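You operate a simulated robot arm through the tools that you are given. There is no shell and no other tool.

You are at the controls of a simulated robot arm. One attempt, no reset.

Task
Move the plug from the bath to the rack, drain the cloudy water, refill to about the red line.
Fine: turn the drain knob shut before filling, and shut the lid at the end.

It is judged by the outcome, as a careful person would: the job done as asked, and still so three seconds after it is handed in. It fails if anything else is knocked over, pushed out of place, dropped, spilled or broken. A push-on lid holds only when it is set on centred and level and pressed home; a screw cap is set on level and turned clockwise until tight.

Robot
A 7-joint arm with a two-finger parallel gripper, fixed in place. Base frame: the origin is at the foot of the arm, x ahead of it, y to its left, z up; the work surface is at about z = 0.85. Lengths are in m, angles in rad, forces in N, time in s.
With the tool pointing down near the work surface it reaches from about 0.3 to 0.7 m from the base axis. Its first joint turns from -1.152 to 1.152 rad. Payload 1.57 kg.
The TCP is the grasp point between the finger pads, 0.03 m short of the fingertips. In the tool frame z runs along the fingers and y along their closing line. Largest opening 0.11 m; finger width 0.024, thickness 0.012; the body of the gripper, 0.048 by 0.112 m, starts 0.078 m behind the TCP.
Orientation is told as [roll, pitch, yaw] about the base's x, y, z axes, in that order, counted from this pose: with the fingers straight down and closing along the base's y, the tool's x points along the base's -x, its y along +y and its z along -z.

Tools
- The arm moves only by the tool send_rows. Its argument "plan" is a list that holds one entry, the list of rows, each a list of 6 numbers: the shift along the tool's x, y, z in cm, then the turn, a rotation vector about the tool's x, y, z in rad. In form: [[[x, y, z, rx, ry, rz], ...]]. A call has 1 to 20 rows; each row is the pose to reach, as a shift and turn from the pose commanded when the call began, along the tool's axes at that moment. "fingers" is the opening in per cent of the stroke, from 0 (shut) to 100 (fully open), set as the call begins (left out, the last holds). A row lasts 0.2 s, in which the tool goes at most 0.05 m and 0.15 rad; a call with a longer step from one row to the next is refused whole, and so is a gripper value outside its range. A pose out of reach is approached as far as the arm can. The call stops where the force on the tool passes 40 N (or 10 N more than at its start, if that is more) or the arm is blocked; 0.2 s more then pass. The fingers move at their own pace (about 0.108 m/s each) and stop on an object; they squeeze with about 42 N. The grip force told is the motor's: it shows also when the fingers shut on nothing. Time passes only in rows, and 0.2 s behind the last, so rows that repeat a pose let the fingers close. It gives the time, the measured TCP pose, the force on the tool (base axes), the opening and the grip force at its end, in the units of the frame above (readings bear some noise), with the torque about the TCP (base axes, N m) and any sound that the robot's microphone picked up.
- Cameras (640 x 400 px; columns grow to the right, rows downward): "scene" is fixed at [0.1613, -0.3775, 1.4264]; the picture's right is [0.85, -0.52, 0.00], its down [-0.28, -0.45, -0.85] and it looks along [0.44, 0.72, -0.53] (base axes); focal length 304 px, centre (320, 200). "wrist" rides on the gripper at [0.07, 0.016, -0.141] in the tool frame; the picture's right is [-0.23, 0.97, 0.00], its down [-0.86, -0.20, -0.48] and it looks along [-0.47, -0.11, 0.88] (tool axes); focal length 222 px, centre (320, 200).
- camera(camera): a new picture of that camera. The clock stands still meanwhile.
- pixel_to_xyz(camera, pixels): there is no depth. For up to 12 entries [column, row, z] of the newest picture of that camera ("zoom" is the newest enlarged one), the place [x, y] in the base frame at which the ray of that pixel passes the height z, good to about 0.002 m, but the place of the scene camera against the robot may be out by one fixed shift of up to 0.025 m in any direction. The clock stands still meanwhile.
- inspect(camera, box): a new picture of the part [left, top, right, bottom] of that camera's present view, enlarged. The clock stands still meanwhile.
- sign_off(): hands the job in; it is judged then, once.

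Open the gripper and draw the arm clear of the work before you hand the job in, unless the task says otherwise.

The tools are called after ">>>" as name(argument=value, ...) on one line, values as JSON. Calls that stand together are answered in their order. send_rows: Moves the arm, as the interface text tells. Its arguments: {"type":"object","properties":{"plan":{"type":"array","items":{"type":"array","items":{"type":"array","items":{"type":"number"}}}},"fingers":{"type":"number"}},"required":["plan"]} The other tools are called the same way: camera (camera) takes a picture; pixel_to_xyz (camera, pixels) gives the place at which the rays of pixels pass given heights; inspect (camera, box) takes an enlarged picture of a part of a camera's view; sign_off () hands the job in.

At the start:

```text
clock: 0.0
eef_pos: [0.3849, 0.1833, 1.2571]
tool_rot: [-0.001, -0.001, -0.001]
force: [0.3, -0.2, -0.7]
ft_torque: [0.01, 0.0, -0.02]
opening: 0.1099
gripper_force: 0.1
```

scene: 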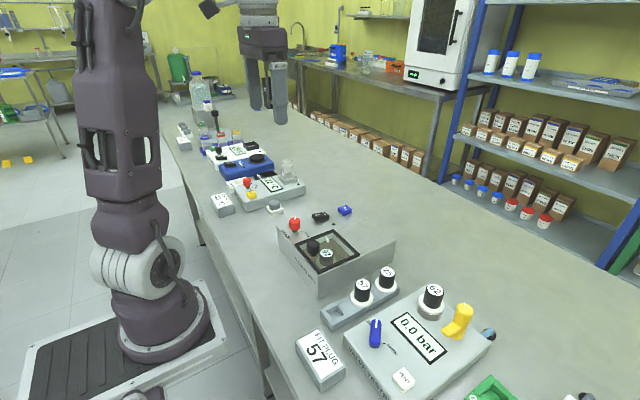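
wrist: 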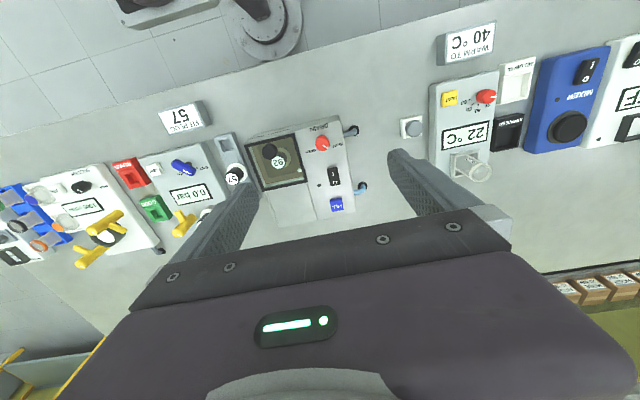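

The scene picture shows the bath around (325,250) with a plug marked 52 or 92 and a rack near (360,300). I'll look closer at both before moving.

>>> inspect(camera="scene", box=[260, 190, 420, 290])

>>> inspect(camera="scene", box=[290, 260, 500, 400])

>>> inspect(camera="wrist", box=[200, 100, 400, 230])

>>> inspect(camera="wrist", box=[0, 100, 250, 270])

>>> inspect(camera="wrist", box=[390, 10, 640, 190])

```text
4.00 times, centred on (340, 240) of scene
```

zoom: 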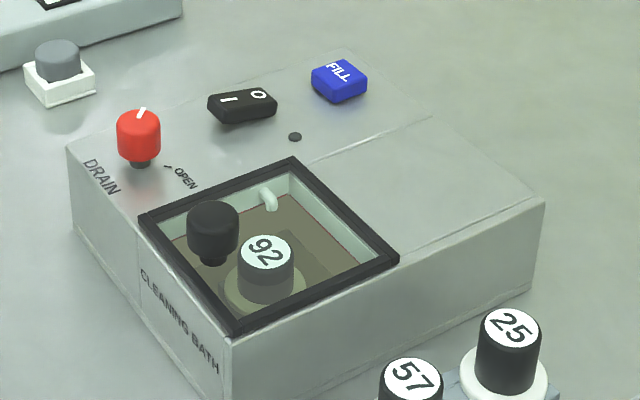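

```text
2.86 times, centred on (395, 330) of scene
```

zoom: 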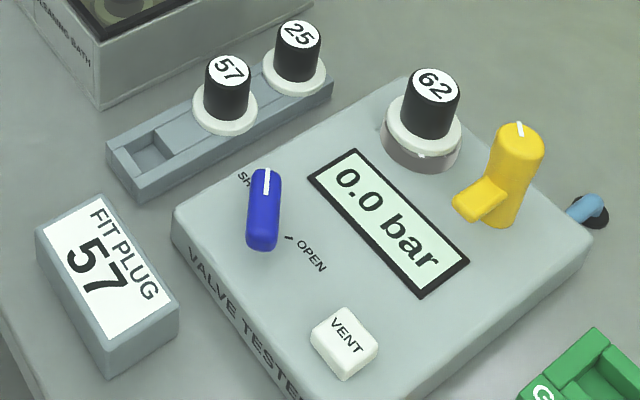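

```text
3.08 times, centred on (300, 165) of wrist
```

zoom: 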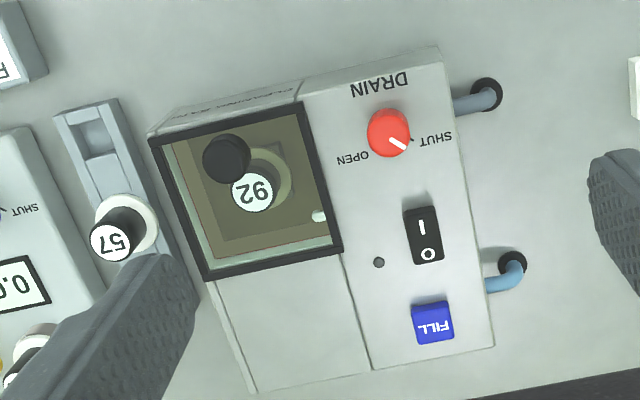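

```text
2.35 times, centred on (125, 185) of wrist
```

zoom: 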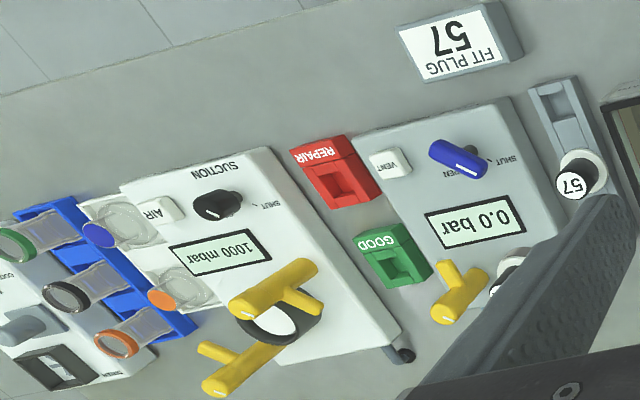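

```text
2.22 times, centred on (515, 100) of wrist
```

zoom: 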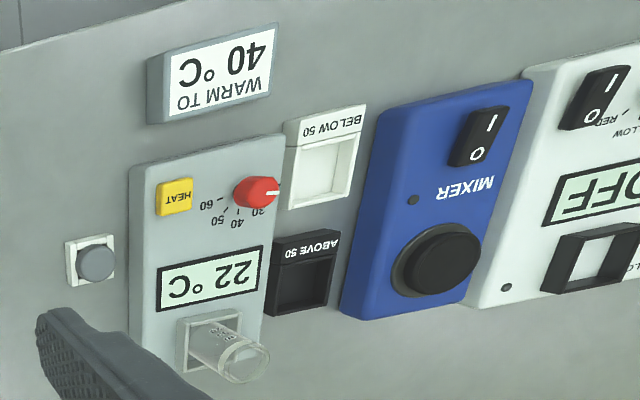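

The wrist zoom shows the glass-covered tank with a black knob at about wrist px (270,151), plug 92 at (279,162), drain knob at (323,143), switch at (334,177), FILL at (336,205) and the free rack slot at (228,145). I'll convert these at a few heights in both cameras to work out heights.

>>> pixel_to_xyz(camera="wrist", pixels=[[269.8, 151.4, 0.95], [278.9, 162.4, 0.9], [244.8, 144.9, 0.9], [294.5, 133.2, 0.9], [327.1, 181.9, 0.9], [262.7, 191, 0.9], [322.7, 142.9, 0.95], [334, 177, 0.9], [336.4, 204.6, 0.9], [226.9, 144.9, 0.87], [231.8, 178.6, 0.9], [409, 127, 0.87]])

>>> pixel_to_xyz(camera="scene", pixels=[[312.5, 245, 0.95], [326.5, 253, 0.9], [297, 244.5, 0.9], [333.5, 229.5, 0.9], [358.5, 255, 0.9], [319, 272.5, 0.9], [294.5, 220, 0.95], [320.5, 216.5, 0.9], [345, 210, 0.9], [342, 313, 0.87], [363, 284, 0.9], [274.5, 206, 0.87]])

>>> pixel_to_xyz(camera="scene", pixels=[[312.5, 245, 1.0], [326.5, 253, 0.95], [297, 244.5, 0.95], [333.5, 229.5, 0.95], [358.5, 255, 0.95], [319, 272.5, 0.95], [294.5, 220, 1.0], [320.5, 216.5, 0.95], [345, 210, 0.95], [342, 313, 0.92], [363, 284, 0.95], [274.5, 206, 0.92]])

>>> pixel_to_xyz(camera="wrist", pixels=[[269.8, 151.4, 1.0], [278.9, 162.4, 0.95], [244.8, 144.9, 0.95], [294.5, 133.2, 0.95], [327.1, 181.9, 0.95], [262.7, 191, 0.95], [322.7, 142.9, 1.0], [334, 177, 0.95], [336.4, 204.6, 0.95], [226.9, 144.9, 0.92], [231.8, 178.6, 0.95], [409, 127, 0.92]])

```text
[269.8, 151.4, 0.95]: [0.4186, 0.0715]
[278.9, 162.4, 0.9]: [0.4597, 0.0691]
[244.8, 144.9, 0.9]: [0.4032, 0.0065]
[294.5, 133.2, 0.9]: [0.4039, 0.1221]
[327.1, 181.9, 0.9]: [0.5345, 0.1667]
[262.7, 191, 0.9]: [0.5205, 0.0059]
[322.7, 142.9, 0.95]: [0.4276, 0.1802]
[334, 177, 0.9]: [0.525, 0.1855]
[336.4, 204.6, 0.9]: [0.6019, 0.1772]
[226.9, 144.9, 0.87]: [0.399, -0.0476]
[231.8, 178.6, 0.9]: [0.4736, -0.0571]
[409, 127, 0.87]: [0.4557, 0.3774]
```

```text
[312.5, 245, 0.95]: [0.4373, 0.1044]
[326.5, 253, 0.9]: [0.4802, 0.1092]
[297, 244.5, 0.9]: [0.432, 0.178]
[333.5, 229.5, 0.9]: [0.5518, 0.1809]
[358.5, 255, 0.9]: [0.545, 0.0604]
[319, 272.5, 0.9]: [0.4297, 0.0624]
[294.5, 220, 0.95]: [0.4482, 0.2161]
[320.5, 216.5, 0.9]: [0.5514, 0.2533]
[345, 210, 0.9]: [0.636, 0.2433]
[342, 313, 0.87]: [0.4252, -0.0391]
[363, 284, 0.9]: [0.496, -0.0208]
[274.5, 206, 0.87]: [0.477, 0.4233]
```

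```text
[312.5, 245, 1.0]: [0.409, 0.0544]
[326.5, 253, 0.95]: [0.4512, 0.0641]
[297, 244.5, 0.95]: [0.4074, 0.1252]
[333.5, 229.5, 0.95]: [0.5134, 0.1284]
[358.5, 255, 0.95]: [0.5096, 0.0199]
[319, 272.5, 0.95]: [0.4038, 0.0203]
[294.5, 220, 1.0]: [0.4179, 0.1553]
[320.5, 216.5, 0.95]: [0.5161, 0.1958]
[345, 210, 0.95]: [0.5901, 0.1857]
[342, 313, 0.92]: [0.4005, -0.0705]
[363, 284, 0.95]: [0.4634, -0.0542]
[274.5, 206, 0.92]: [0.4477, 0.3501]
```

```text
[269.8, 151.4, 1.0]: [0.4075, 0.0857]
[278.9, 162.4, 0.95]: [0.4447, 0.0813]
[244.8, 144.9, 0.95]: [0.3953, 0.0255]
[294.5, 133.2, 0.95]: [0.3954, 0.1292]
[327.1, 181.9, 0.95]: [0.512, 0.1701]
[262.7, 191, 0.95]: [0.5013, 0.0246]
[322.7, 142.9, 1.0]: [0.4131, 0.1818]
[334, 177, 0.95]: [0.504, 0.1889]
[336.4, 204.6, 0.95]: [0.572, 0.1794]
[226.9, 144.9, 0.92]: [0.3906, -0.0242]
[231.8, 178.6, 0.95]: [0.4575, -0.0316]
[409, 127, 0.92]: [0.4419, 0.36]
```

The tank top seems to be near z≈0.95, with the frame spanning x 0.40–0.51 and y 0.025–0.13. I'll bring the wrist camera nearer above the bath, well clear at z≈1.15, to see the lid type and the water.

>>> send_rows(plan=[[[-0.3, -2.6, 2.7, 0, 0, 0], [-0.5, -5.2, 5.4, 0, 0, 0], [-0.5, -7.8, 8, 0, 0, 0], [-0.5, -10.3, 10.7, 0, 0, 0]]])

>>> camera(camera="wrist")

>>> camera(camera="scene")

```text
clock: 1.0
eef_pos: [0.389, 0.0776, 1.1469]
tool_rot: [-0.002, 0.0, 0.001]
force: [0.1, -0.6, 0.3]
ft_torque: [0.03, -0.01, -0.01]
opening: 0.11
gripper_force: 0.1
```

```text
taken
```

wrist: 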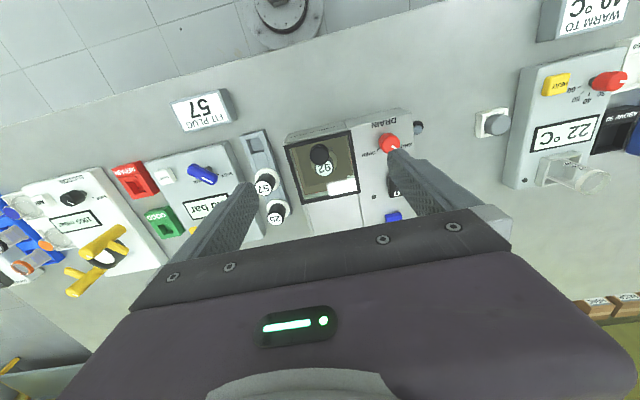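

```text
taken
```

scene: 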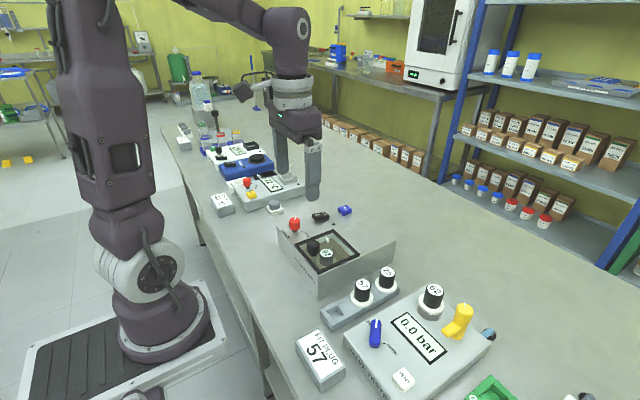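

Wrist now sees the tank at (320,165) between the fingers. I'll enlarge that part.

>>> inspect(camera="wrist", box=[270, 110, 430, 230])

>>> inspect(camera="scene", box=[280, 220, 370, 280])

```text
3.33 times, centred on (350, 170) of wrist
```

zoom: 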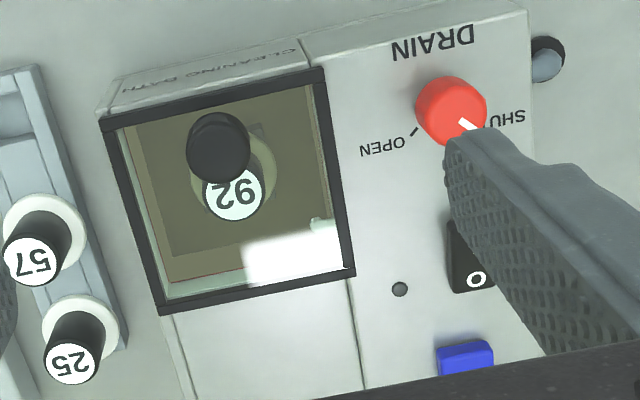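

```text
6.67 times, centred on (325, 250) of scene
```

zoom: 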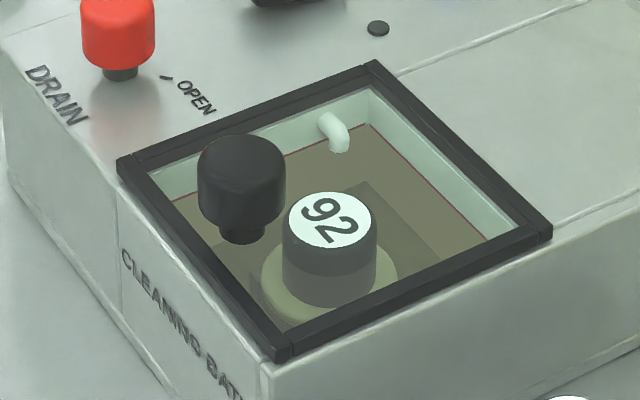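

The glare patch shows a glass lid in a black frame, with its black knob near wrist px (319,154) and plug 92 beneath it. Two lines run along x behind it, like slide rails. I'll triangulate from this second viewpoint.

>>> pixel_to_xyz(camera="wrist", pixels=[[319.4, 154.1, 0.95], [319.4, 154.1, 1.0], [324.3, 167.9, 0.9], [324.3, 167.9, 0.95], [284, 145, 0.95], [351, 131, 0.95], [361, 191, 0.95], [299, 203, 0.95], [390, 142, 0.95], [390, 142, 1.0], [398, 192, 0.95], [389.6, 217.4, 0.95]])

>>> pixel_to_xyz(camera="wrist", pixels=[[284, 145, 0.9], [351, 131, 0.9], [361, 191, 0.9], [299, 203, 0.9], [266, 183, 0.95], [266, 183, 0.9], [276, 212, 0.9], [276, 212, 0.95], [256, 145, 0.9], [256, 145, 0.87], [408, 113, 0.93], [298, 130, 0.93]])

```text
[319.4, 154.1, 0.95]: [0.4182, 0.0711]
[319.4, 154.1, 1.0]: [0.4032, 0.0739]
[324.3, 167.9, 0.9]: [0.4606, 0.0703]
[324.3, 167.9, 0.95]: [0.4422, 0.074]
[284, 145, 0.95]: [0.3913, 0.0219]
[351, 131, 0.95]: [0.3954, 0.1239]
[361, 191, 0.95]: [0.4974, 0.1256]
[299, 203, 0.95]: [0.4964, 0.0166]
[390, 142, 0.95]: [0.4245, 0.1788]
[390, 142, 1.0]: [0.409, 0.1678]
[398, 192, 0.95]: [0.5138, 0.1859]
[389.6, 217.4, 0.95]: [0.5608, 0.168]
```

```text
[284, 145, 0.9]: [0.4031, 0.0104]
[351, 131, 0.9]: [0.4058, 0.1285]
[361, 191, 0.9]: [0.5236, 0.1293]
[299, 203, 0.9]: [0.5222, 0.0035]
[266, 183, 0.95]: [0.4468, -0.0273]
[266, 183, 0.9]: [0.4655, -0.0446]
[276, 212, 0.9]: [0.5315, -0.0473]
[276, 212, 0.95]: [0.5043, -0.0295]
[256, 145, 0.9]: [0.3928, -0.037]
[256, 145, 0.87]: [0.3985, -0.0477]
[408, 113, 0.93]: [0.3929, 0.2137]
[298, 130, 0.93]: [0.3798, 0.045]
```

The knob centre comes out at about (0.418, 0.071, 0.95), the frame top at z≈0.927 spanning x 0.399–0.509, and the plug top at (0.458, 0.0705, 0.907). I'll enlarge the lid edges, switch and drain knob in the scene view to judge the lid's motion and the switch state.

>>> inspect(camera="scene", box=[325, 220, 405, 270])

>>> inspect(camera="scene", box=[280, 195, 360, 245])

>>> inspect(camera="scene", box=[310, 265, 400, 335])

```text
8.00 times, centred on (365, 245) of scene
```

zoom: 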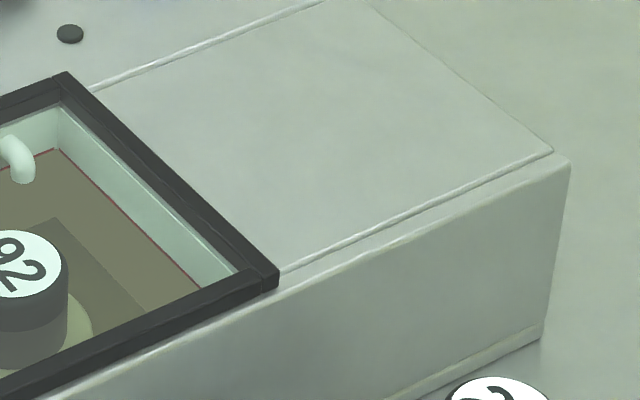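

```text
8.00 times, centred on (320, 220) of scene
```

zoom: 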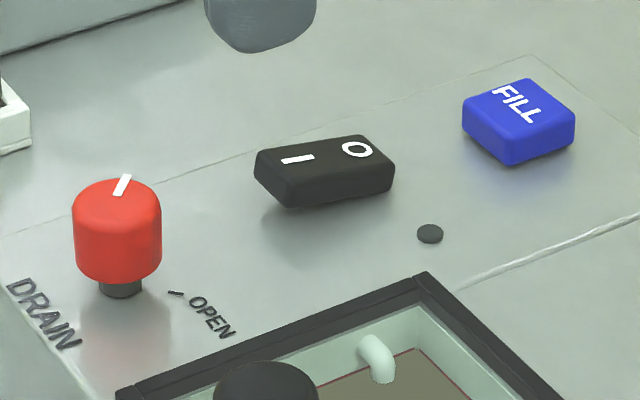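

```text
5.71 times, centred on (355, 300) of scene
```

zoom: 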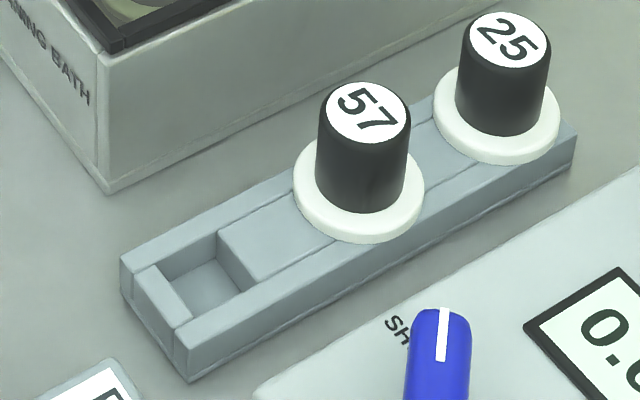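

The lid frame's corners line up with ridges running along +x to the back of the body, which suggests a slide toward +x; the drain mark points at SHUT and the rocker shows I/O with a dark LED. I'll go down to z≈1.03 over the knob for a closer measurement.

>>> send_rows(plan=[[[-0.4, -0.3, 4, 0, 0, 0], [-0.8, -0.6, 8, 0, 0, 0], [-1.1, -0.66, 11.7, 0, 0, 0], [-1.1, -0.66, 11.7, 0, 0, 0]]])

>>> camera(camera="wrist")

>>> inspect(camera="wrist", box=[240, 110, 420, 220])

```text
clock: 2.0
eef_pos: [0.4004, 0.0749, 1.0341]
tool_rot: [0.0, -0.001, 0.001]
force: [-0.2, 0.1, 0.2]
ft_torque: [-0.03, -0.01, 0.02]
opening: 0.11
gripper_force: 0.2
```

```text
taken
```

wrist: 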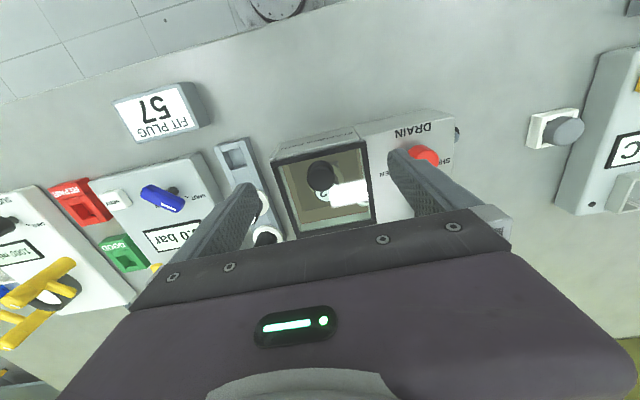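

```text
3.56 times, centred on (330, 165) of wrist
```

zoom: 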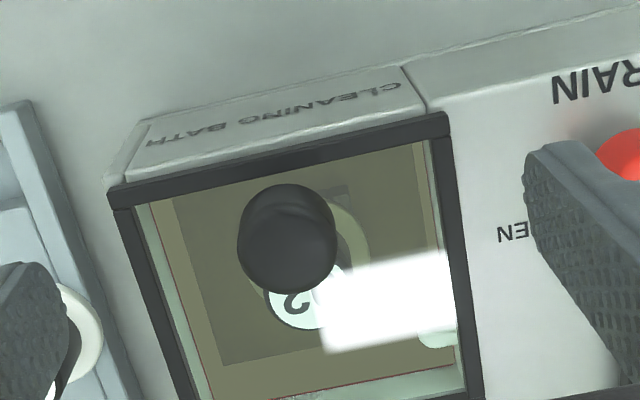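

In this nearer view the knob is centred at zoom (286,238), i.e. wrist px (320,176). I'll convert it and the near frame corners at several heights.

>>> pixel_to_xyz(camera="zoom", pixels=[[286, 238, 0.94], [286, 238, 0.95], [286, 238, 0.96], [237, 232, 0.95], [337, 238, 0.95], [110, 190, 0.927], [445, 113, 0.927], [452, 125, 0.927], [483, 398, 0.927], [188, 398, 0.927], [300, 310, 0.907]])

```text
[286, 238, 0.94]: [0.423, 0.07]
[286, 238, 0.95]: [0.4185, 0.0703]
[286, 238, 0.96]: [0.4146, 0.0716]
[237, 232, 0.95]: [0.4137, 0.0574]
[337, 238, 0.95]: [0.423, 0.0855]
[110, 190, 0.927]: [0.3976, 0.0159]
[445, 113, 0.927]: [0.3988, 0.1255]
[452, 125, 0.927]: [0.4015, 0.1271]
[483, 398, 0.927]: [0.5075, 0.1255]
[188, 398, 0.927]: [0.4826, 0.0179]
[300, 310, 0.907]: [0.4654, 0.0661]
```

The knob is at about (0.4185, 0.0705, 0.95), roughly 29 mm across. I'll narrow the fingers to about 60 mm and come down around it, stopping with the tips at about z=0.935.

>>> send_rows(plan=[[[-1.0, -0.35, 0, 0, 0, 0], [-1.8, -0.35, 1.5, 0, 0, 0], [-1.8, -0.35, 4, 0, 0, 0], [-1.8, -0.35, 5.5, 0, 0, 0], [-1.8, -0.35, 6.8, 0, 0, 0], [-1.8, -0.35, 6.8, 0, 0, 0]]], fingers=55)

>>> camera(camera="wrist")

>>> inspect(camera="scene", box=[270, 190, 380, 280])

```text
clock: 3.4
eef_pos: [0.4178, 0.07, 0.9627]
tool_rot: [-0.001, 0.0, 0.002]
force: [-0.2, -0.1, 0.2]
ft_torque: [0.02, -0.05, -0.03]
opening: 0.0604
gripper_force: 0.1
```

```text
taken
```

wrist: 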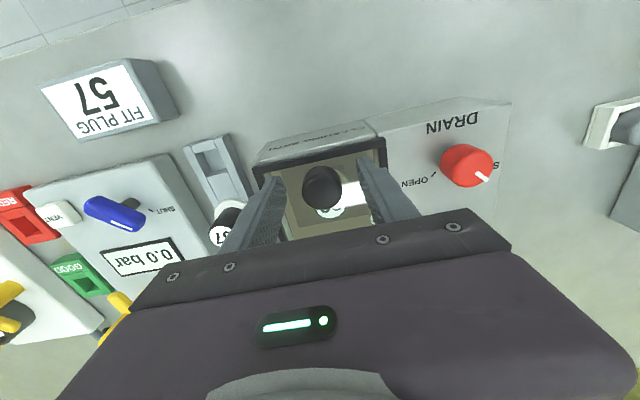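

```text
4.44 times, centred on (325, 235) of scene
```

zoom: 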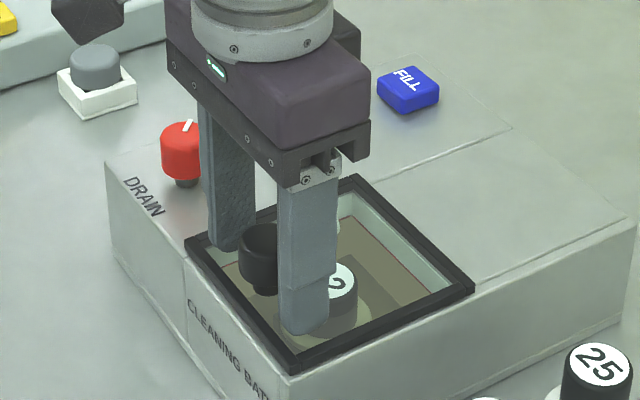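

The fingers straddle the knob with no contact. I'll close on it.

>>> send_rows(plan=[[[0, 0, 0, 0, 0, 0], [0, 0, 0, 0, 0, 0], [0, 0, 0, 0, 0, 0]]], fingers=0)

>>> inspect(camera="scene", box=[270, 190, 380, 280])

```text
clock: 4.2
eef_pos: [0.4172, 0.0693, 0.9643]
tool_rot: [0.0, -0.001, 0.003]
force: [-0.9, 16.0, -7.4]
ft_torque: [0.33, -0.05, 0.09]
opening: 0.0289
gripper_force: 38.5
```

```text
4.44 times, centred on (325, 235) of scene
```

zoom: 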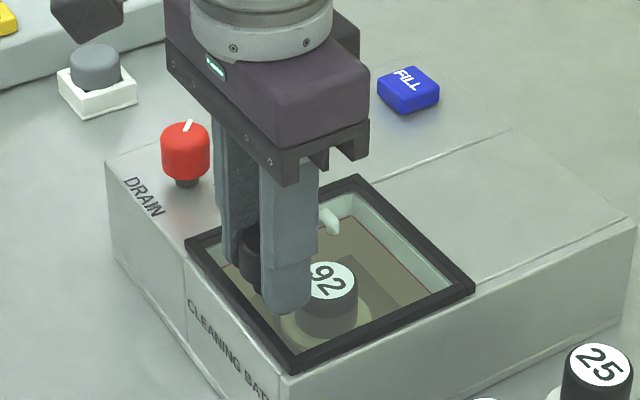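

Gripped at 28.9 mm, with a 16 N sideways pull toward +y. I'll shift 1.5 mm to +y to relieve it and then test a slight 4 mm slide toward +x.

>>> send_rows(plan=[[[0, 0.1, 0, 0, 0, 0], [0, 0.2, 0, 0, 0, 0]]])

>>> send_rows(plan=[[[-0.2, 0, 0, 0, 0, 0], [-0.4, 0, 0, 0, 0, 0], [-0.4, 0, 0, 0, 0, 0]]])

>>> inspect(camera="scene", box=[270, 190, 380, 280])

```text
clock: 4.8
eef_pos: [0.4178, 0.0698, 0.9635]
tool_rot: [-0.002, 0.003, -0.002]
force: [-0.3, -3.9, -21.9]
ft_torque: [-0.11, -0.47, 0.04]
opening: 0.0286
gripper_force: 38.6
```

```text
clock: 5.6
eef_pos: [0.4232, 0.0701, 0.9628]
tool_rot: [-0.004, 0.0, -0.001]
force: [-0.2, -22.5, -9.6]
ft_torque: [-0.45, 0.83, -0.08]
opening: 0.0292
gripper_force: 39.0
```

```text
4.44 times, centred on (325, 235) of scene
```

zoom: 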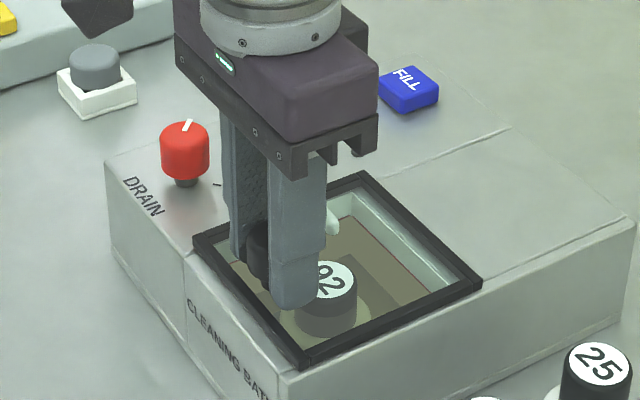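

The frame moved with the knob (left corner from zoom (187,240) to (195,235)) with almost no x force, so it's a sliding lid. I'll ease y back 1 mm and slide it 8 cm toward +x at a slow pace.

>>> send_rows(plan=[[[-0.5, -0.1, 0, 0, 0, 0], [-1.5, -0.1, 0, 0, 0, 0], [-2.5, -0.1, 0, 0, 0, 0], [-3.5, -0.1, 0, 0, 0, 0], [-4.5, -0.1, 0, 0, 0, 0], [-5.5, -0.1, 0, 0, 0, 0], [-6.5, -0.1, 0, 0, 0, 0], [-7.5, -0.1, 0, 0, 0, 0], [-8, -0.1, 0, 0, 0, 0]]])

>>> inspect(camera="scene", box=[270, 180, 410, 290])

```text
clock: 7.6
eef_pos: [0.5009, 0.0698, 0.9643]
tool_rot: [-0.003, 0.001, -0.002]
force: [-0.3, -3.8, -2.7]
ft_torque: [-0.13, -0.14, 0.0]
opening: 0.0292
gripper_force: 38.9
stopped in row 9: the force on the tool passed its limit at 41 N (the readings are from after the stop); the commanded pose is now the measured one
```

```text
3.64 times, centred on (340, 235) of scene
```

zoom: 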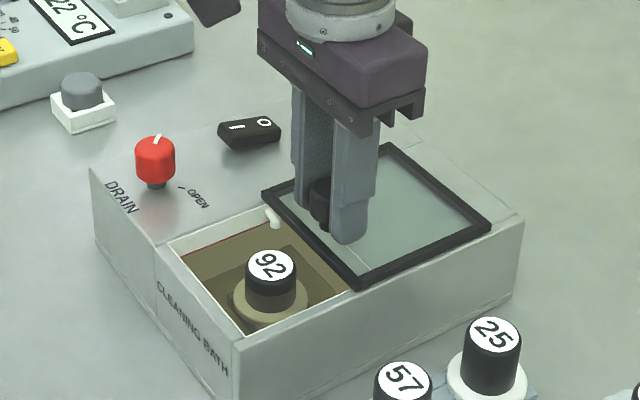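

The lid reached its stop about 8.4 cm back, and the tank is open with the red line visible at zoom (215,235). I'll release the knob and rise clear, moving back over the tank for a look.

>>> send_rows(plan=[[[0, 0, 0, 0, 0, 0], [0, 0, 0, 0, 0, 0], [0, 0, -2, 0, 0, 0], [0, 0, -6, 0, 0, 0], [2, 0, -9, 0, 0, 0], [6, 0, -10, 0, 0, 0], [9, 0, -10, 0, 0, 0], [9, 0, -10, 0, 0, 0]]], fingers=55)

>>> camera(camera="wrist")

>>> inspect(camera="wrist", box=[240, 100, 440, 230])

>>> inspect(camera="scene", box=[280, 210, 380, 280])

```text
clock: 9.4
eef_pos: [0.4108, 0.0724, 1.063]
tool_rot: [-0.003, 0.001, 0.001]
force: [0.3, 0.2, -0.2]
ft_torque: [0.02, -0.01, 0.01]
opening: 0.0603
gripper_force: 0.1
```

```text
taken
```

wrist: 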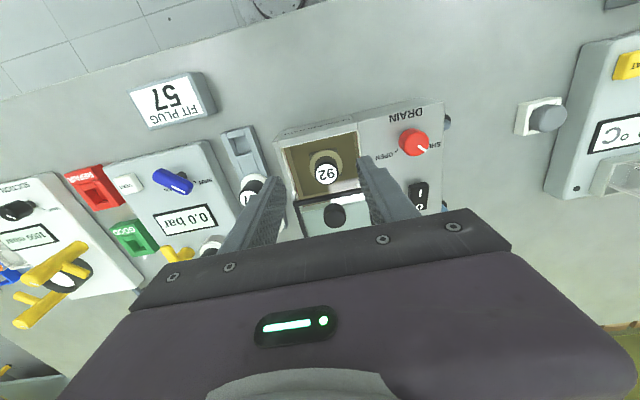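

```text
3.08 times, centred on (340, 165) of wrist
```

zoom: 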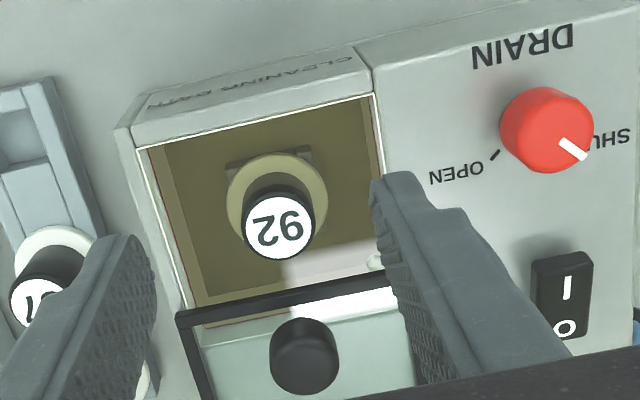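

```text
5.71 times, centred on (330, 245) of scene
```

zoom: 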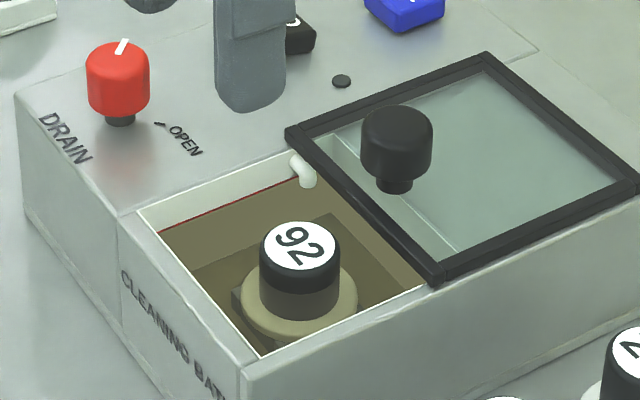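

The plug 92 stands in the open tank at zoom (279,228), with the lid's front frame edge at zoom row ~315. I'll get positions of the plug top, the flange, the tank edges and the rack slot.

>>> inspect(camera="wrist", box=[240, 100, 440, 230])

>>> pixel_to_xyz(camera="zoom", pixels=[[279, 227, 0.907], [279, 227, 0.9], [279, 227, 0.915], [277, 195, 0.87], [277, 195, 0.88], [245, 225, 0.907], [316, 225, 0.907], [227, 192, 0.875], [329, 192, 0.875], [178, 315, 0.927], [137, 146, 0.92], [373, 95, 0.92]])

>>> pixel_to_xyz(camera="zoom", pixels=[[20, 135, 0.87], [20, 135, 0.88], [0, 112, 0.88], [38, 105, 0.88], [48, 160, 0.88], [545, 128, 0.945], [570, 147, 0.955], [562, 300, 0.93], [55, 232, 0.885], [30, 305, 0.92]])

```text
3.08 times, centred on (340, 165) of wrist
```

zoom: 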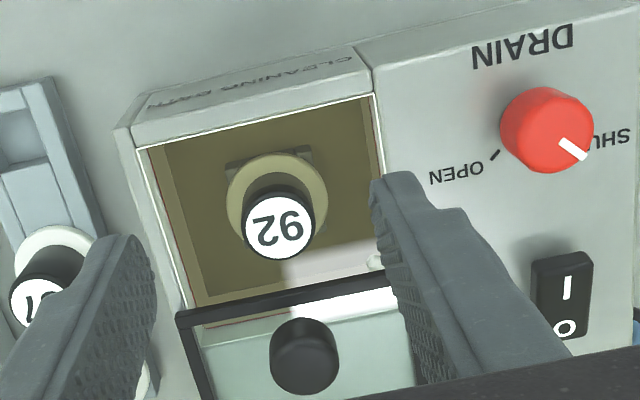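

```text
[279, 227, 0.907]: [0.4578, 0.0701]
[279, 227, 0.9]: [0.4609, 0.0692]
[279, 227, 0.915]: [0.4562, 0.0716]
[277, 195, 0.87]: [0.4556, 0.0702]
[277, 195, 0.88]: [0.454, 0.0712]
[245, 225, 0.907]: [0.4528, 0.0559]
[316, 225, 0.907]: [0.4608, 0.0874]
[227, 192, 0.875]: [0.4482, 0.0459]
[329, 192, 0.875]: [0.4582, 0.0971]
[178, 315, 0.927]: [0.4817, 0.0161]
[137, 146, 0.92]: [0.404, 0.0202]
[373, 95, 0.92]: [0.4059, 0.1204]
```

```text
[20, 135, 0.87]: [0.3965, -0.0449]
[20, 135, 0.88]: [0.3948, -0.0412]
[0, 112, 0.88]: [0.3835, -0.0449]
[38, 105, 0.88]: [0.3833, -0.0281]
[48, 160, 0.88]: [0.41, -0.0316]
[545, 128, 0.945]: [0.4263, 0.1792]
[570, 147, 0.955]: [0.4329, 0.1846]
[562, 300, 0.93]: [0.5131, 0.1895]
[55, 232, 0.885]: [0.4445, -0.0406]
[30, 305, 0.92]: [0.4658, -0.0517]
```

The plug handle is at about (0.457, 0.070), top z≈0.907, and the flange nearly reaches the lid edge at x≈0.482, so I must lift a bit and shift toward −x before clearing. I'll check where the spout at zoom (375,262) is so that the finger misses it.

>>> inspect(camera="wrist", box=[290, 120, 390, 200])

>>> pixel_to_xyz(camera="wrist", pixels=[[357.9, 185.1, 0.9], [357.9, 185.1, 0.91], [357.9, 185.1, 0.92]])

```text
5.00 times, centred on (340, 160) of wrist
```

zoom: 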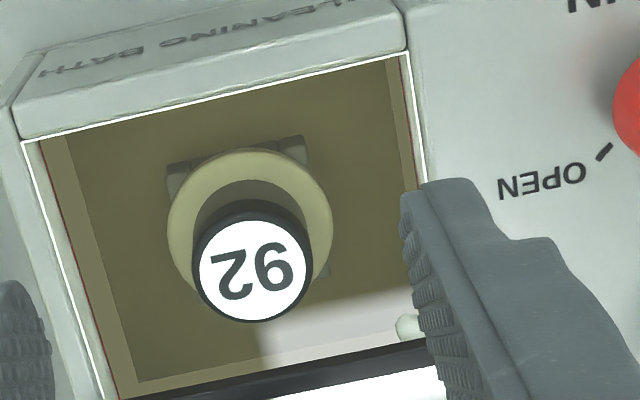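

```text
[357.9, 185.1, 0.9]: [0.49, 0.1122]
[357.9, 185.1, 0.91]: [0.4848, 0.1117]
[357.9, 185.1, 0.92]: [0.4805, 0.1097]
```

The spout tip is near (0.483, 0.110), outside the finger path (x up to 0.47, y up to 0.105). I'll set the fingers to about 46 mm, move above the plug and go down to TCP z≈0.935 for a check.

>>> send_rows(plan=[[[-2.5, 0, 1, 0, 0, 0], [-4.65, 0, 3, 0, 0, 0], [-4.65, 0, 7, 0, 0, 0], [-4.65, 0, 10, 0, 0, 0], [-4.65, 0, 12.5, 0, 0, 0], [-4.65, 0, 12.8, 0, 0, 0], [-4.65, 0, 12.8, 0, 0, 0]]], fingers=43)

>>> camera(camera="wrist")

>>> inspect(camera="scene", box=[280, 210, 380, 280])

>>> inspect(camera="wrist", box=[260, 120, 400, 220])

```text
clock: 11.0
eef_pos: [0.4569, 0.0681, 0.9381]
tool_rot: [-0.001, 0.003, 0.0]
force: [0.1, -0.2, -1.4]
ft_torque: [0.02, -0.02, -0.03]
opening: 0.0472
gripper_force: 0.1
```

```text
taken
```

wrist: 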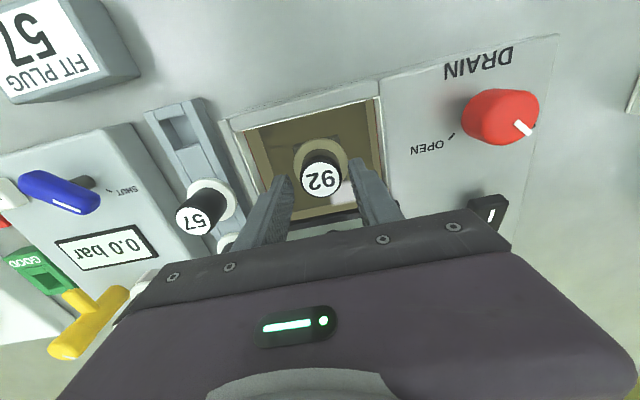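

```text
5.71 times, centred on (330, 245) of scene
```

zoom: 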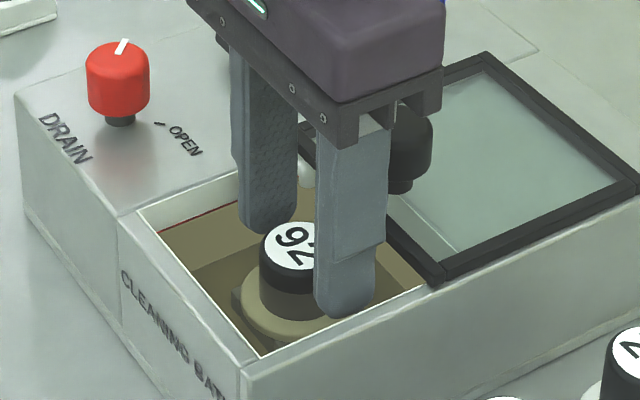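

```text
4.00 times, centred on (330, 170) of wrist
```

zoom: 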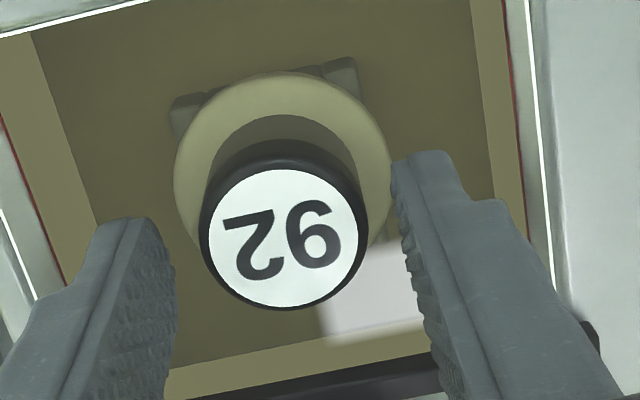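

The fingertips are just above the plug handle, left tip at zoom (160,240) and right tip at (405,170). I'll recompute the plug top position from this closer view.

>>> pixel_to_xyz(camera="zoom", pixels=[[283, 238, 0.907], [283, 238, 0.9], [283, 238, 0.912], [200, 225, 0.907], [367, 232, 0.907], [283, 170, 0.907], [283, 308, 0.907], [283, 160, 0.875], [174, 165, 0.875], [391, 165, 0.875]])

```text
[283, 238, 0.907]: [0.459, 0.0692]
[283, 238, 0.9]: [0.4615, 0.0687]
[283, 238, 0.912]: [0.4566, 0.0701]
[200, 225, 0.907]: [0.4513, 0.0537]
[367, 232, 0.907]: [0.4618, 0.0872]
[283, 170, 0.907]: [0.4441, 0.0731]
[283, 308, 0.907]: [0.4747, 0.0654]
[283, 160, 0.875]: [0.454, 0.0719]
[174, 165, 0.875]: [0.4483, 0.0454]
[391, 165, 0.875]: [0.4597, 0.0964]
```

The plug centre is about (0.458, 0.070), lined up with the fingers. I'll descend 2.4 cm so the tips stay above the flange, then close on the handle.

>>> send_rows(plan=[[[0, 0.05, 0.8, 0, 0, 0], [0, 0.05, 1.6, 0, 0, 0], [0, 0.05, 2.4, 0, 0, 0], [0, 0.05, 2.4, 0, 0, 0]]])

>>> send_rows(plan=[[[0, 0, 0, 0, 0, 0], [0, 0, 0, 0, 0, 0], [0, 0, 0, 0, 0, 0]]], fingers=0)

>>> inspect(camera="scene", box=[280, 210, 380, 280])

```text
clock: 12.0
eef_pos: [0.4579, 0.0705, 0.9138]
tool_rot: [-0.002, 0.001, 0.0]
force: [0.3, -0.9, 0.6]
ft_torque: [0.03, 0.01, 0.0]
opening: 0.0473
gripper_force: 0.0
```

```text
clock: 12.8
eef_pos: [0.4573, 0.0692, 0.9128]
tool_rot: [-0.002, 0.001, -0.002]
force: [-0.7, 0.3, 0.5]
ft_torque: [0.01, 0.01, -0.01]
opening: 0.0317
gripper_force: 40.4
```

```text
5.71 times, centred on (330, 245) of scene
```

zoom: 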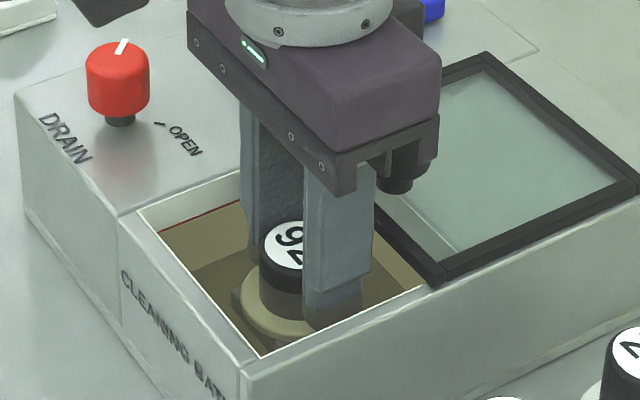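

The handle is gripped at 31.7 mm with no side load. I'll lift straight up 2 cm slowly and look before shifting away from the lid edge.

>>> send_rows(plan=[[[0, 0, -0.5, 0, 0, 0], [0, 0, -1, 0, 0, 0], [0, 0, -1.5, 0, 0, 0], [0, 0, -2, 0, 0, 0], [0, 0, -2, 0, 0, 0]]])

>>> inspect(camera="scene", box=[280, 210, 380, 280])

>>> inspect(camera="wrist", box=[260, 120, 400, 220])

```text
clock: 14.0
eef_pos: [0.4569, 0.0713, 0.932]
tool_rot: [-0.001, 0.002, 0.001]
force: [-0.1, -0.1, -0.2]
ft_torque: [0.04, -0.01, 0.01]
opening: 0.0317
gripper_force: 39.9
```

```text
5.71 times, centred on (330, 245) of scene
```

zoom: 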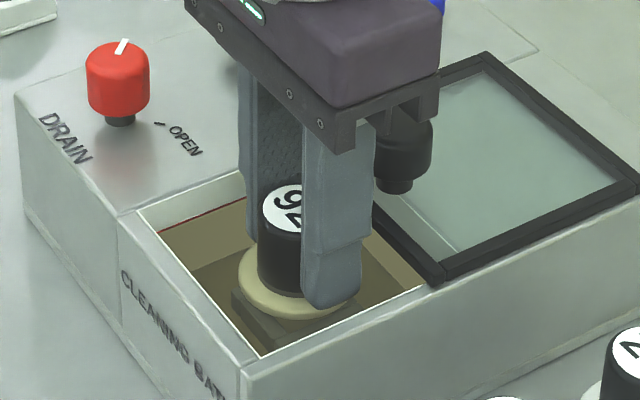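

```text
4.00 times, centred on (330, 170) of wrist
```

zoom: 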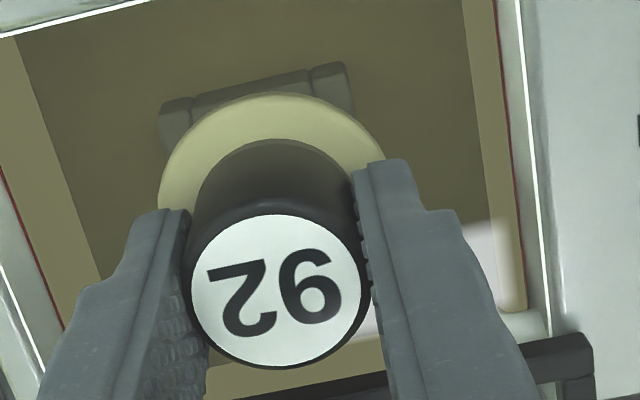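

The plug came up freely and a cradle block is left on the tank floor. I'll raise 1 cm more, shift 1.6 cm toward −x clear of the lid edge, and then raise fully in view of the scene camera.

>>> send_rows(plan=[[[0, 0, -0.5, 0, 0, 0], [0, 0, -1, 0, 0, 0], [0.5, 0, -1, 0, 0, 0], [1.0, 0, -1, 0, 0, 0], [1.6, 0, -1.2, 0, 0, 0], [1.6, 0, -2.5, 0, 0, 0], [1.6, 0, -4.5, 0, 0, 0], [1.6, 0, -6.5, 0, 0, 0], [1.6, 0, -8.5, 0, 0, 0], [1.6, 0, -10.5, 0, 0, 0], [1.6, 0, -10.5, 0, 0, 0]]])

>>> camera(camera="scene")

>>> inspect(camera="scene", box=[260, 170, 380, 270])

>>> camera(camera="wrist")

```text
clock: 16.4
eef_pos: [0.441, 0.0726, 1.0386]
tool_rot: [-0.002, 0.003, 0.0]
force: [-0.3, 0.5, -0.5]
ft_torque: [0.03, -0.03, -0.02]
opening: 0.0317
gripper_force: 40.0
```

```text
taken
```

scene: 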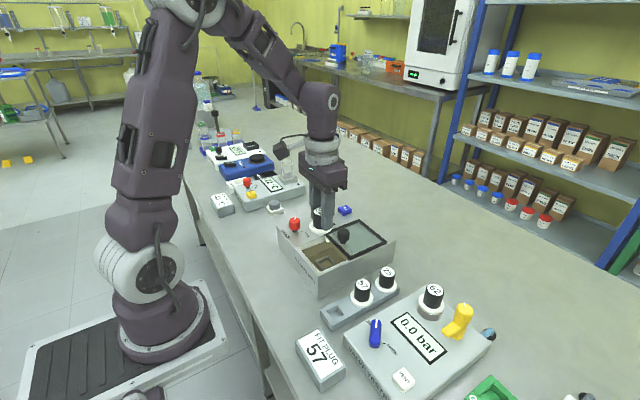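

```text
4.00 times, centred on (320, 220) of scene
```

zoom: 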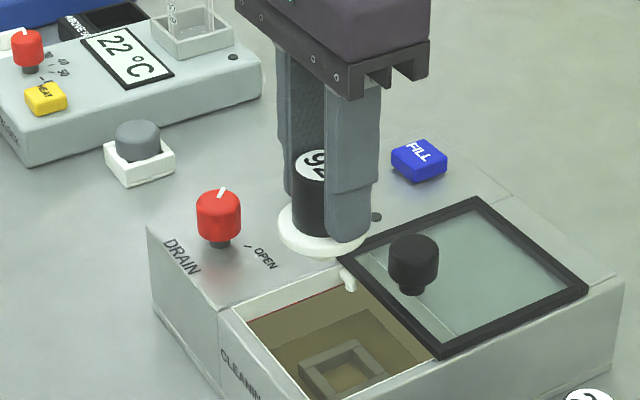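

```text
taken
```

wrist: 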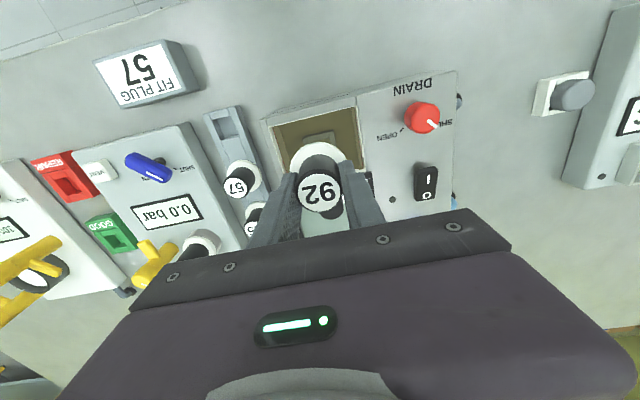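

The plug is out and the tank's cradle with a square hole is visible at zoom (345,365). To learn the shape under the flange before racking, I'll raise and tilt the plug so the scene camera sees it side-on.

>>> send_rows(plan=[[[0, 0, -3, 0.1, 0, 0], [0, 0, -6, 0.24, 0, 0], [0, 0, -9, 0.38, 0, 0], [0, 0, -10, 0.52, 0, 0], [0, 0, -10, 0.66, 0, 0], [0, 0, -10, 0.8, 0, 0], [0, 0, -10, 0.8, 0, 0]]])

>>> camera(camera="scene")

>>> inspect(camera="scene", box=[280, 150, 380, 240])

```text
clock: 18.0
eef_pos: [0.4419, 0.0718, 1.138]
tool_rot: [-0.805, 0.003, 0.001]
force: [0.2, -0.9, -0.6]
ft_torque: [0.01, -0.03, 0.0]
opening: 0.0317
gripper_force: 40.5
```

```text
taken
```

scene: 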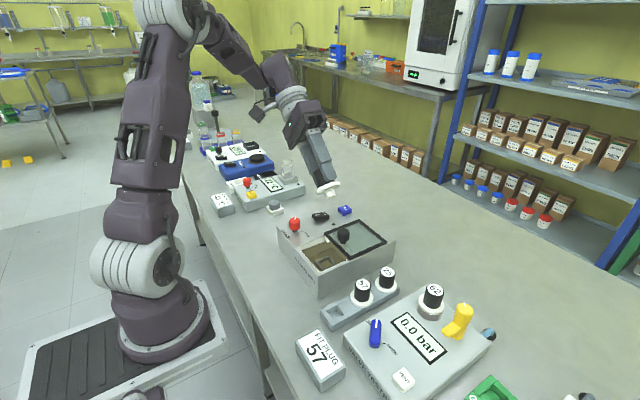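

```text
4.44 times, centred on (330, 195) of scene
```

zoom: 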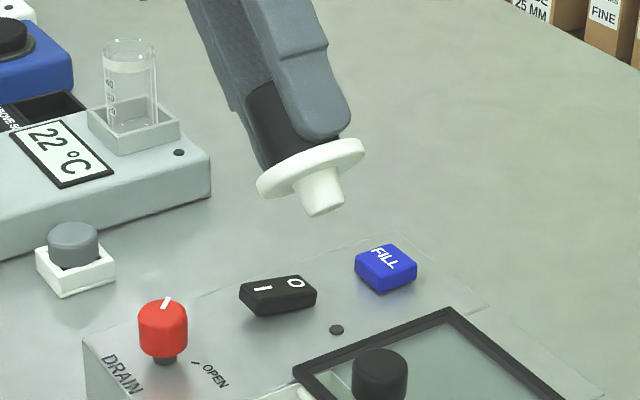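

The underside shows a round, slightly tapered stem about 17 mm long and about 20 mm wide under a 50 mm flange. I'll tilt back upright and then look at the rack slot from above.

>>> send_rows(plan=[[[0, 0, 0, -0.14, 0, 0], [0, 0, 0, -0.28, 0, 0], [0, 0, 0, -0.42, 0, 0], [0, 0, 0, -0.56, 0, 0], [0, 0, 0, -0.7, 0, 0], [0, 0, 0, -0.8, 0, 0], [0, 0, 0, -0.8, 0, 0]]])

>>> send_rows(plan=[[[1, -2, 2, 0, 0, 0], [2, -4, 4, 0, 0, 0], [3, -6, 5, 0, 0, 0], [3, -6, 5, 0, 0, 0]]])

>>> camera(camera="wrist")

>>> inspect(camera="wrist", box=[220, 80, 400, 200])

```text
clock: 19.6
eef_pos: [0.4426, 0.0712, 1.1371]
tool_rot: [0.0, 0.001, 0.0]
force: [0.5, 0.0, -0.1]
ft_torque: [0.02, 0.02, 0.03]
opening: 0.0316
gripper_force: 40.2
```

```text
clock: 20.6
eef_pos: [0.4102, 0.0097, 1.0889]
tool_rot: [-0.003, 0.002, -0.001]
force: [-0.6, 0.4, 0.6]
ft_torque: [0.01, -0.02, -0.02]
opening: 0.0316
gripper_force: 40.4
```

```text
taken
```

wrist: 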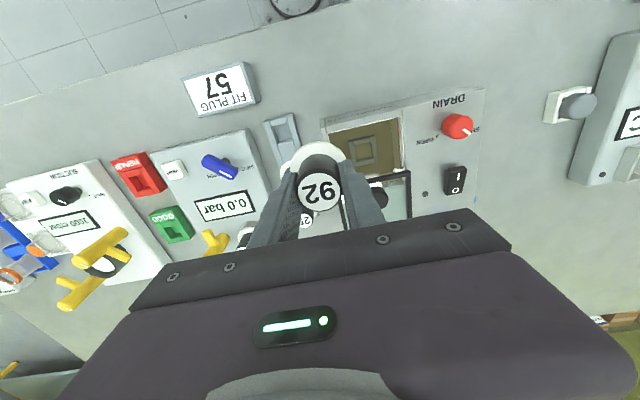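

```text
3.33 times, centred on (310, 140) of wrist
```

zoom: 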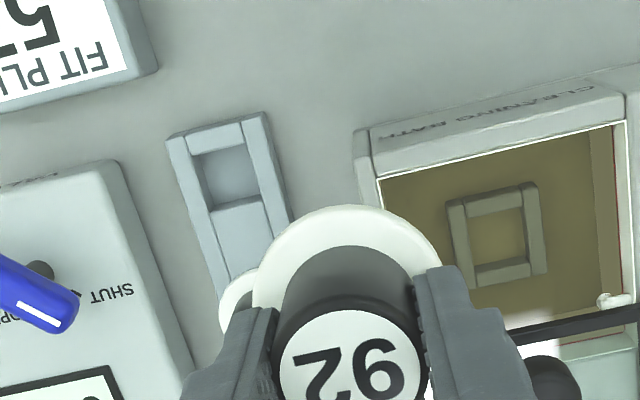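

The rack's free slot is at zoom (228,178) with corners near (191,157), (245,143), (212,212) and (263,200). I'll convert these, then compare with a second viewpoint for height.

>>> pixel_to_xyz(camera="zoom", pixels=[[191, 157, 0.875], [245, 143, 0.875], [212, 212, 0.875], [263, 200, 0.875], [228, 178, 0.87], [228, 178, 0.88], [228, 178, 0.89], [228, 178, 0.92], [167, 138, 0.875], [264, 112, 0.875]])

>>> send_rows(plan=[[[0.5, 2, 0, 0, 0, 0], [1, 4.5, 0, 0, 0, 0], [2, 8, 0, 0, 0, 0], [2, 8, 0, 0, 0, 0]]])

>>> inspect(camera="wrist", box=[160, 80, 340, 200])

```text
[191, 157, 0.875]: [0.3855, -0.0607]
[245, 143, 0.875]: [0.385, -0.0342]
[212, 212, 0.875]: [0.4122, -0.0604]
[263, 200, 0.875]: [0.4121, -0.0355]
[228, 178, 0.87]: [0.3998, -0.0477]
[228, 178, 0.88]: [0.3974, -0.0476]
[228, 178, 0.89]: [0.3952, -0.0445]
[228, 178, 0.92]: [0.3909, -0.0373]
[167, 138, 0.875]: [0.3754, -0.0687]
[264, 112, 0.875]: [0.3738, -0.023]
```

```text
clock: 21.6
eef_pos: [0.3914, 0.0938, 1.0865]
tool_rot: [-0.001, 0.003, -0.002]
force: [0.0, 0.3, -1.0]
ft_torque: [0.0, -0.02, -0.02]
opening: 0.0318
gripper_force: 40.2
```

```text
3.33 times, centred on (250, 140) of wrist
```

zoom: 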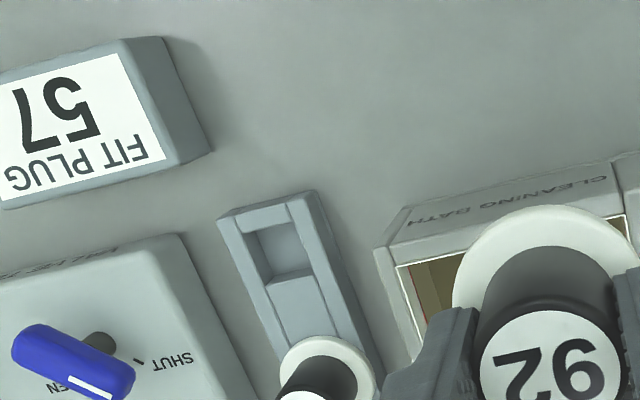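

In this view the slot corners are near zoom (245,232), (292,220), (265,286) and (312,272). I'll convert the corner points and centre at different heights.

>>> pixel_to_xyz(camera="zoom", pixels=[[245, 232, 0.875], [292, 220, 0.875], [265, 286, 0.875], [312, 272, 0.875], [278.5, 252.5, 0.87], [278.5, 252.5, 0.88], [278.5, 252.5, 0.89], [278.5, 252.5, 0.92], [217, 219, 0.875], [313, 191, 0.875], [217, 219, 0.89], [313, 191, 0.89]])

```text
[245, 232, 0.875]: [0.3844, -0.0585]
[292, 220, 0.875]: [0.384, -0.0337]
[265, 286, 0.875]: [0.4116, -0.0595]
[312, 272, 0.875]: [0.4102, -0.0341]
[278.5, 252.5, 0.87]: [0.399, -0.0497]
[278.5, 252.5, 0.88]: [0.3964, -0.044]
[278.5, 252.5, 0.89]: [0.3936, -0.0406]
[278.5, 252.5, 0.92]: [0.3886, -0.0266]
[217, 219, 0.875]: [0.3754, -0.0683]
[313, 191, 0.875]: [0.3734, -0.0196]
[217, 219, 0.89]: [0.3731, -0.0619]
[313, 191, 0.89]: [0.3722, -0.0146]
```

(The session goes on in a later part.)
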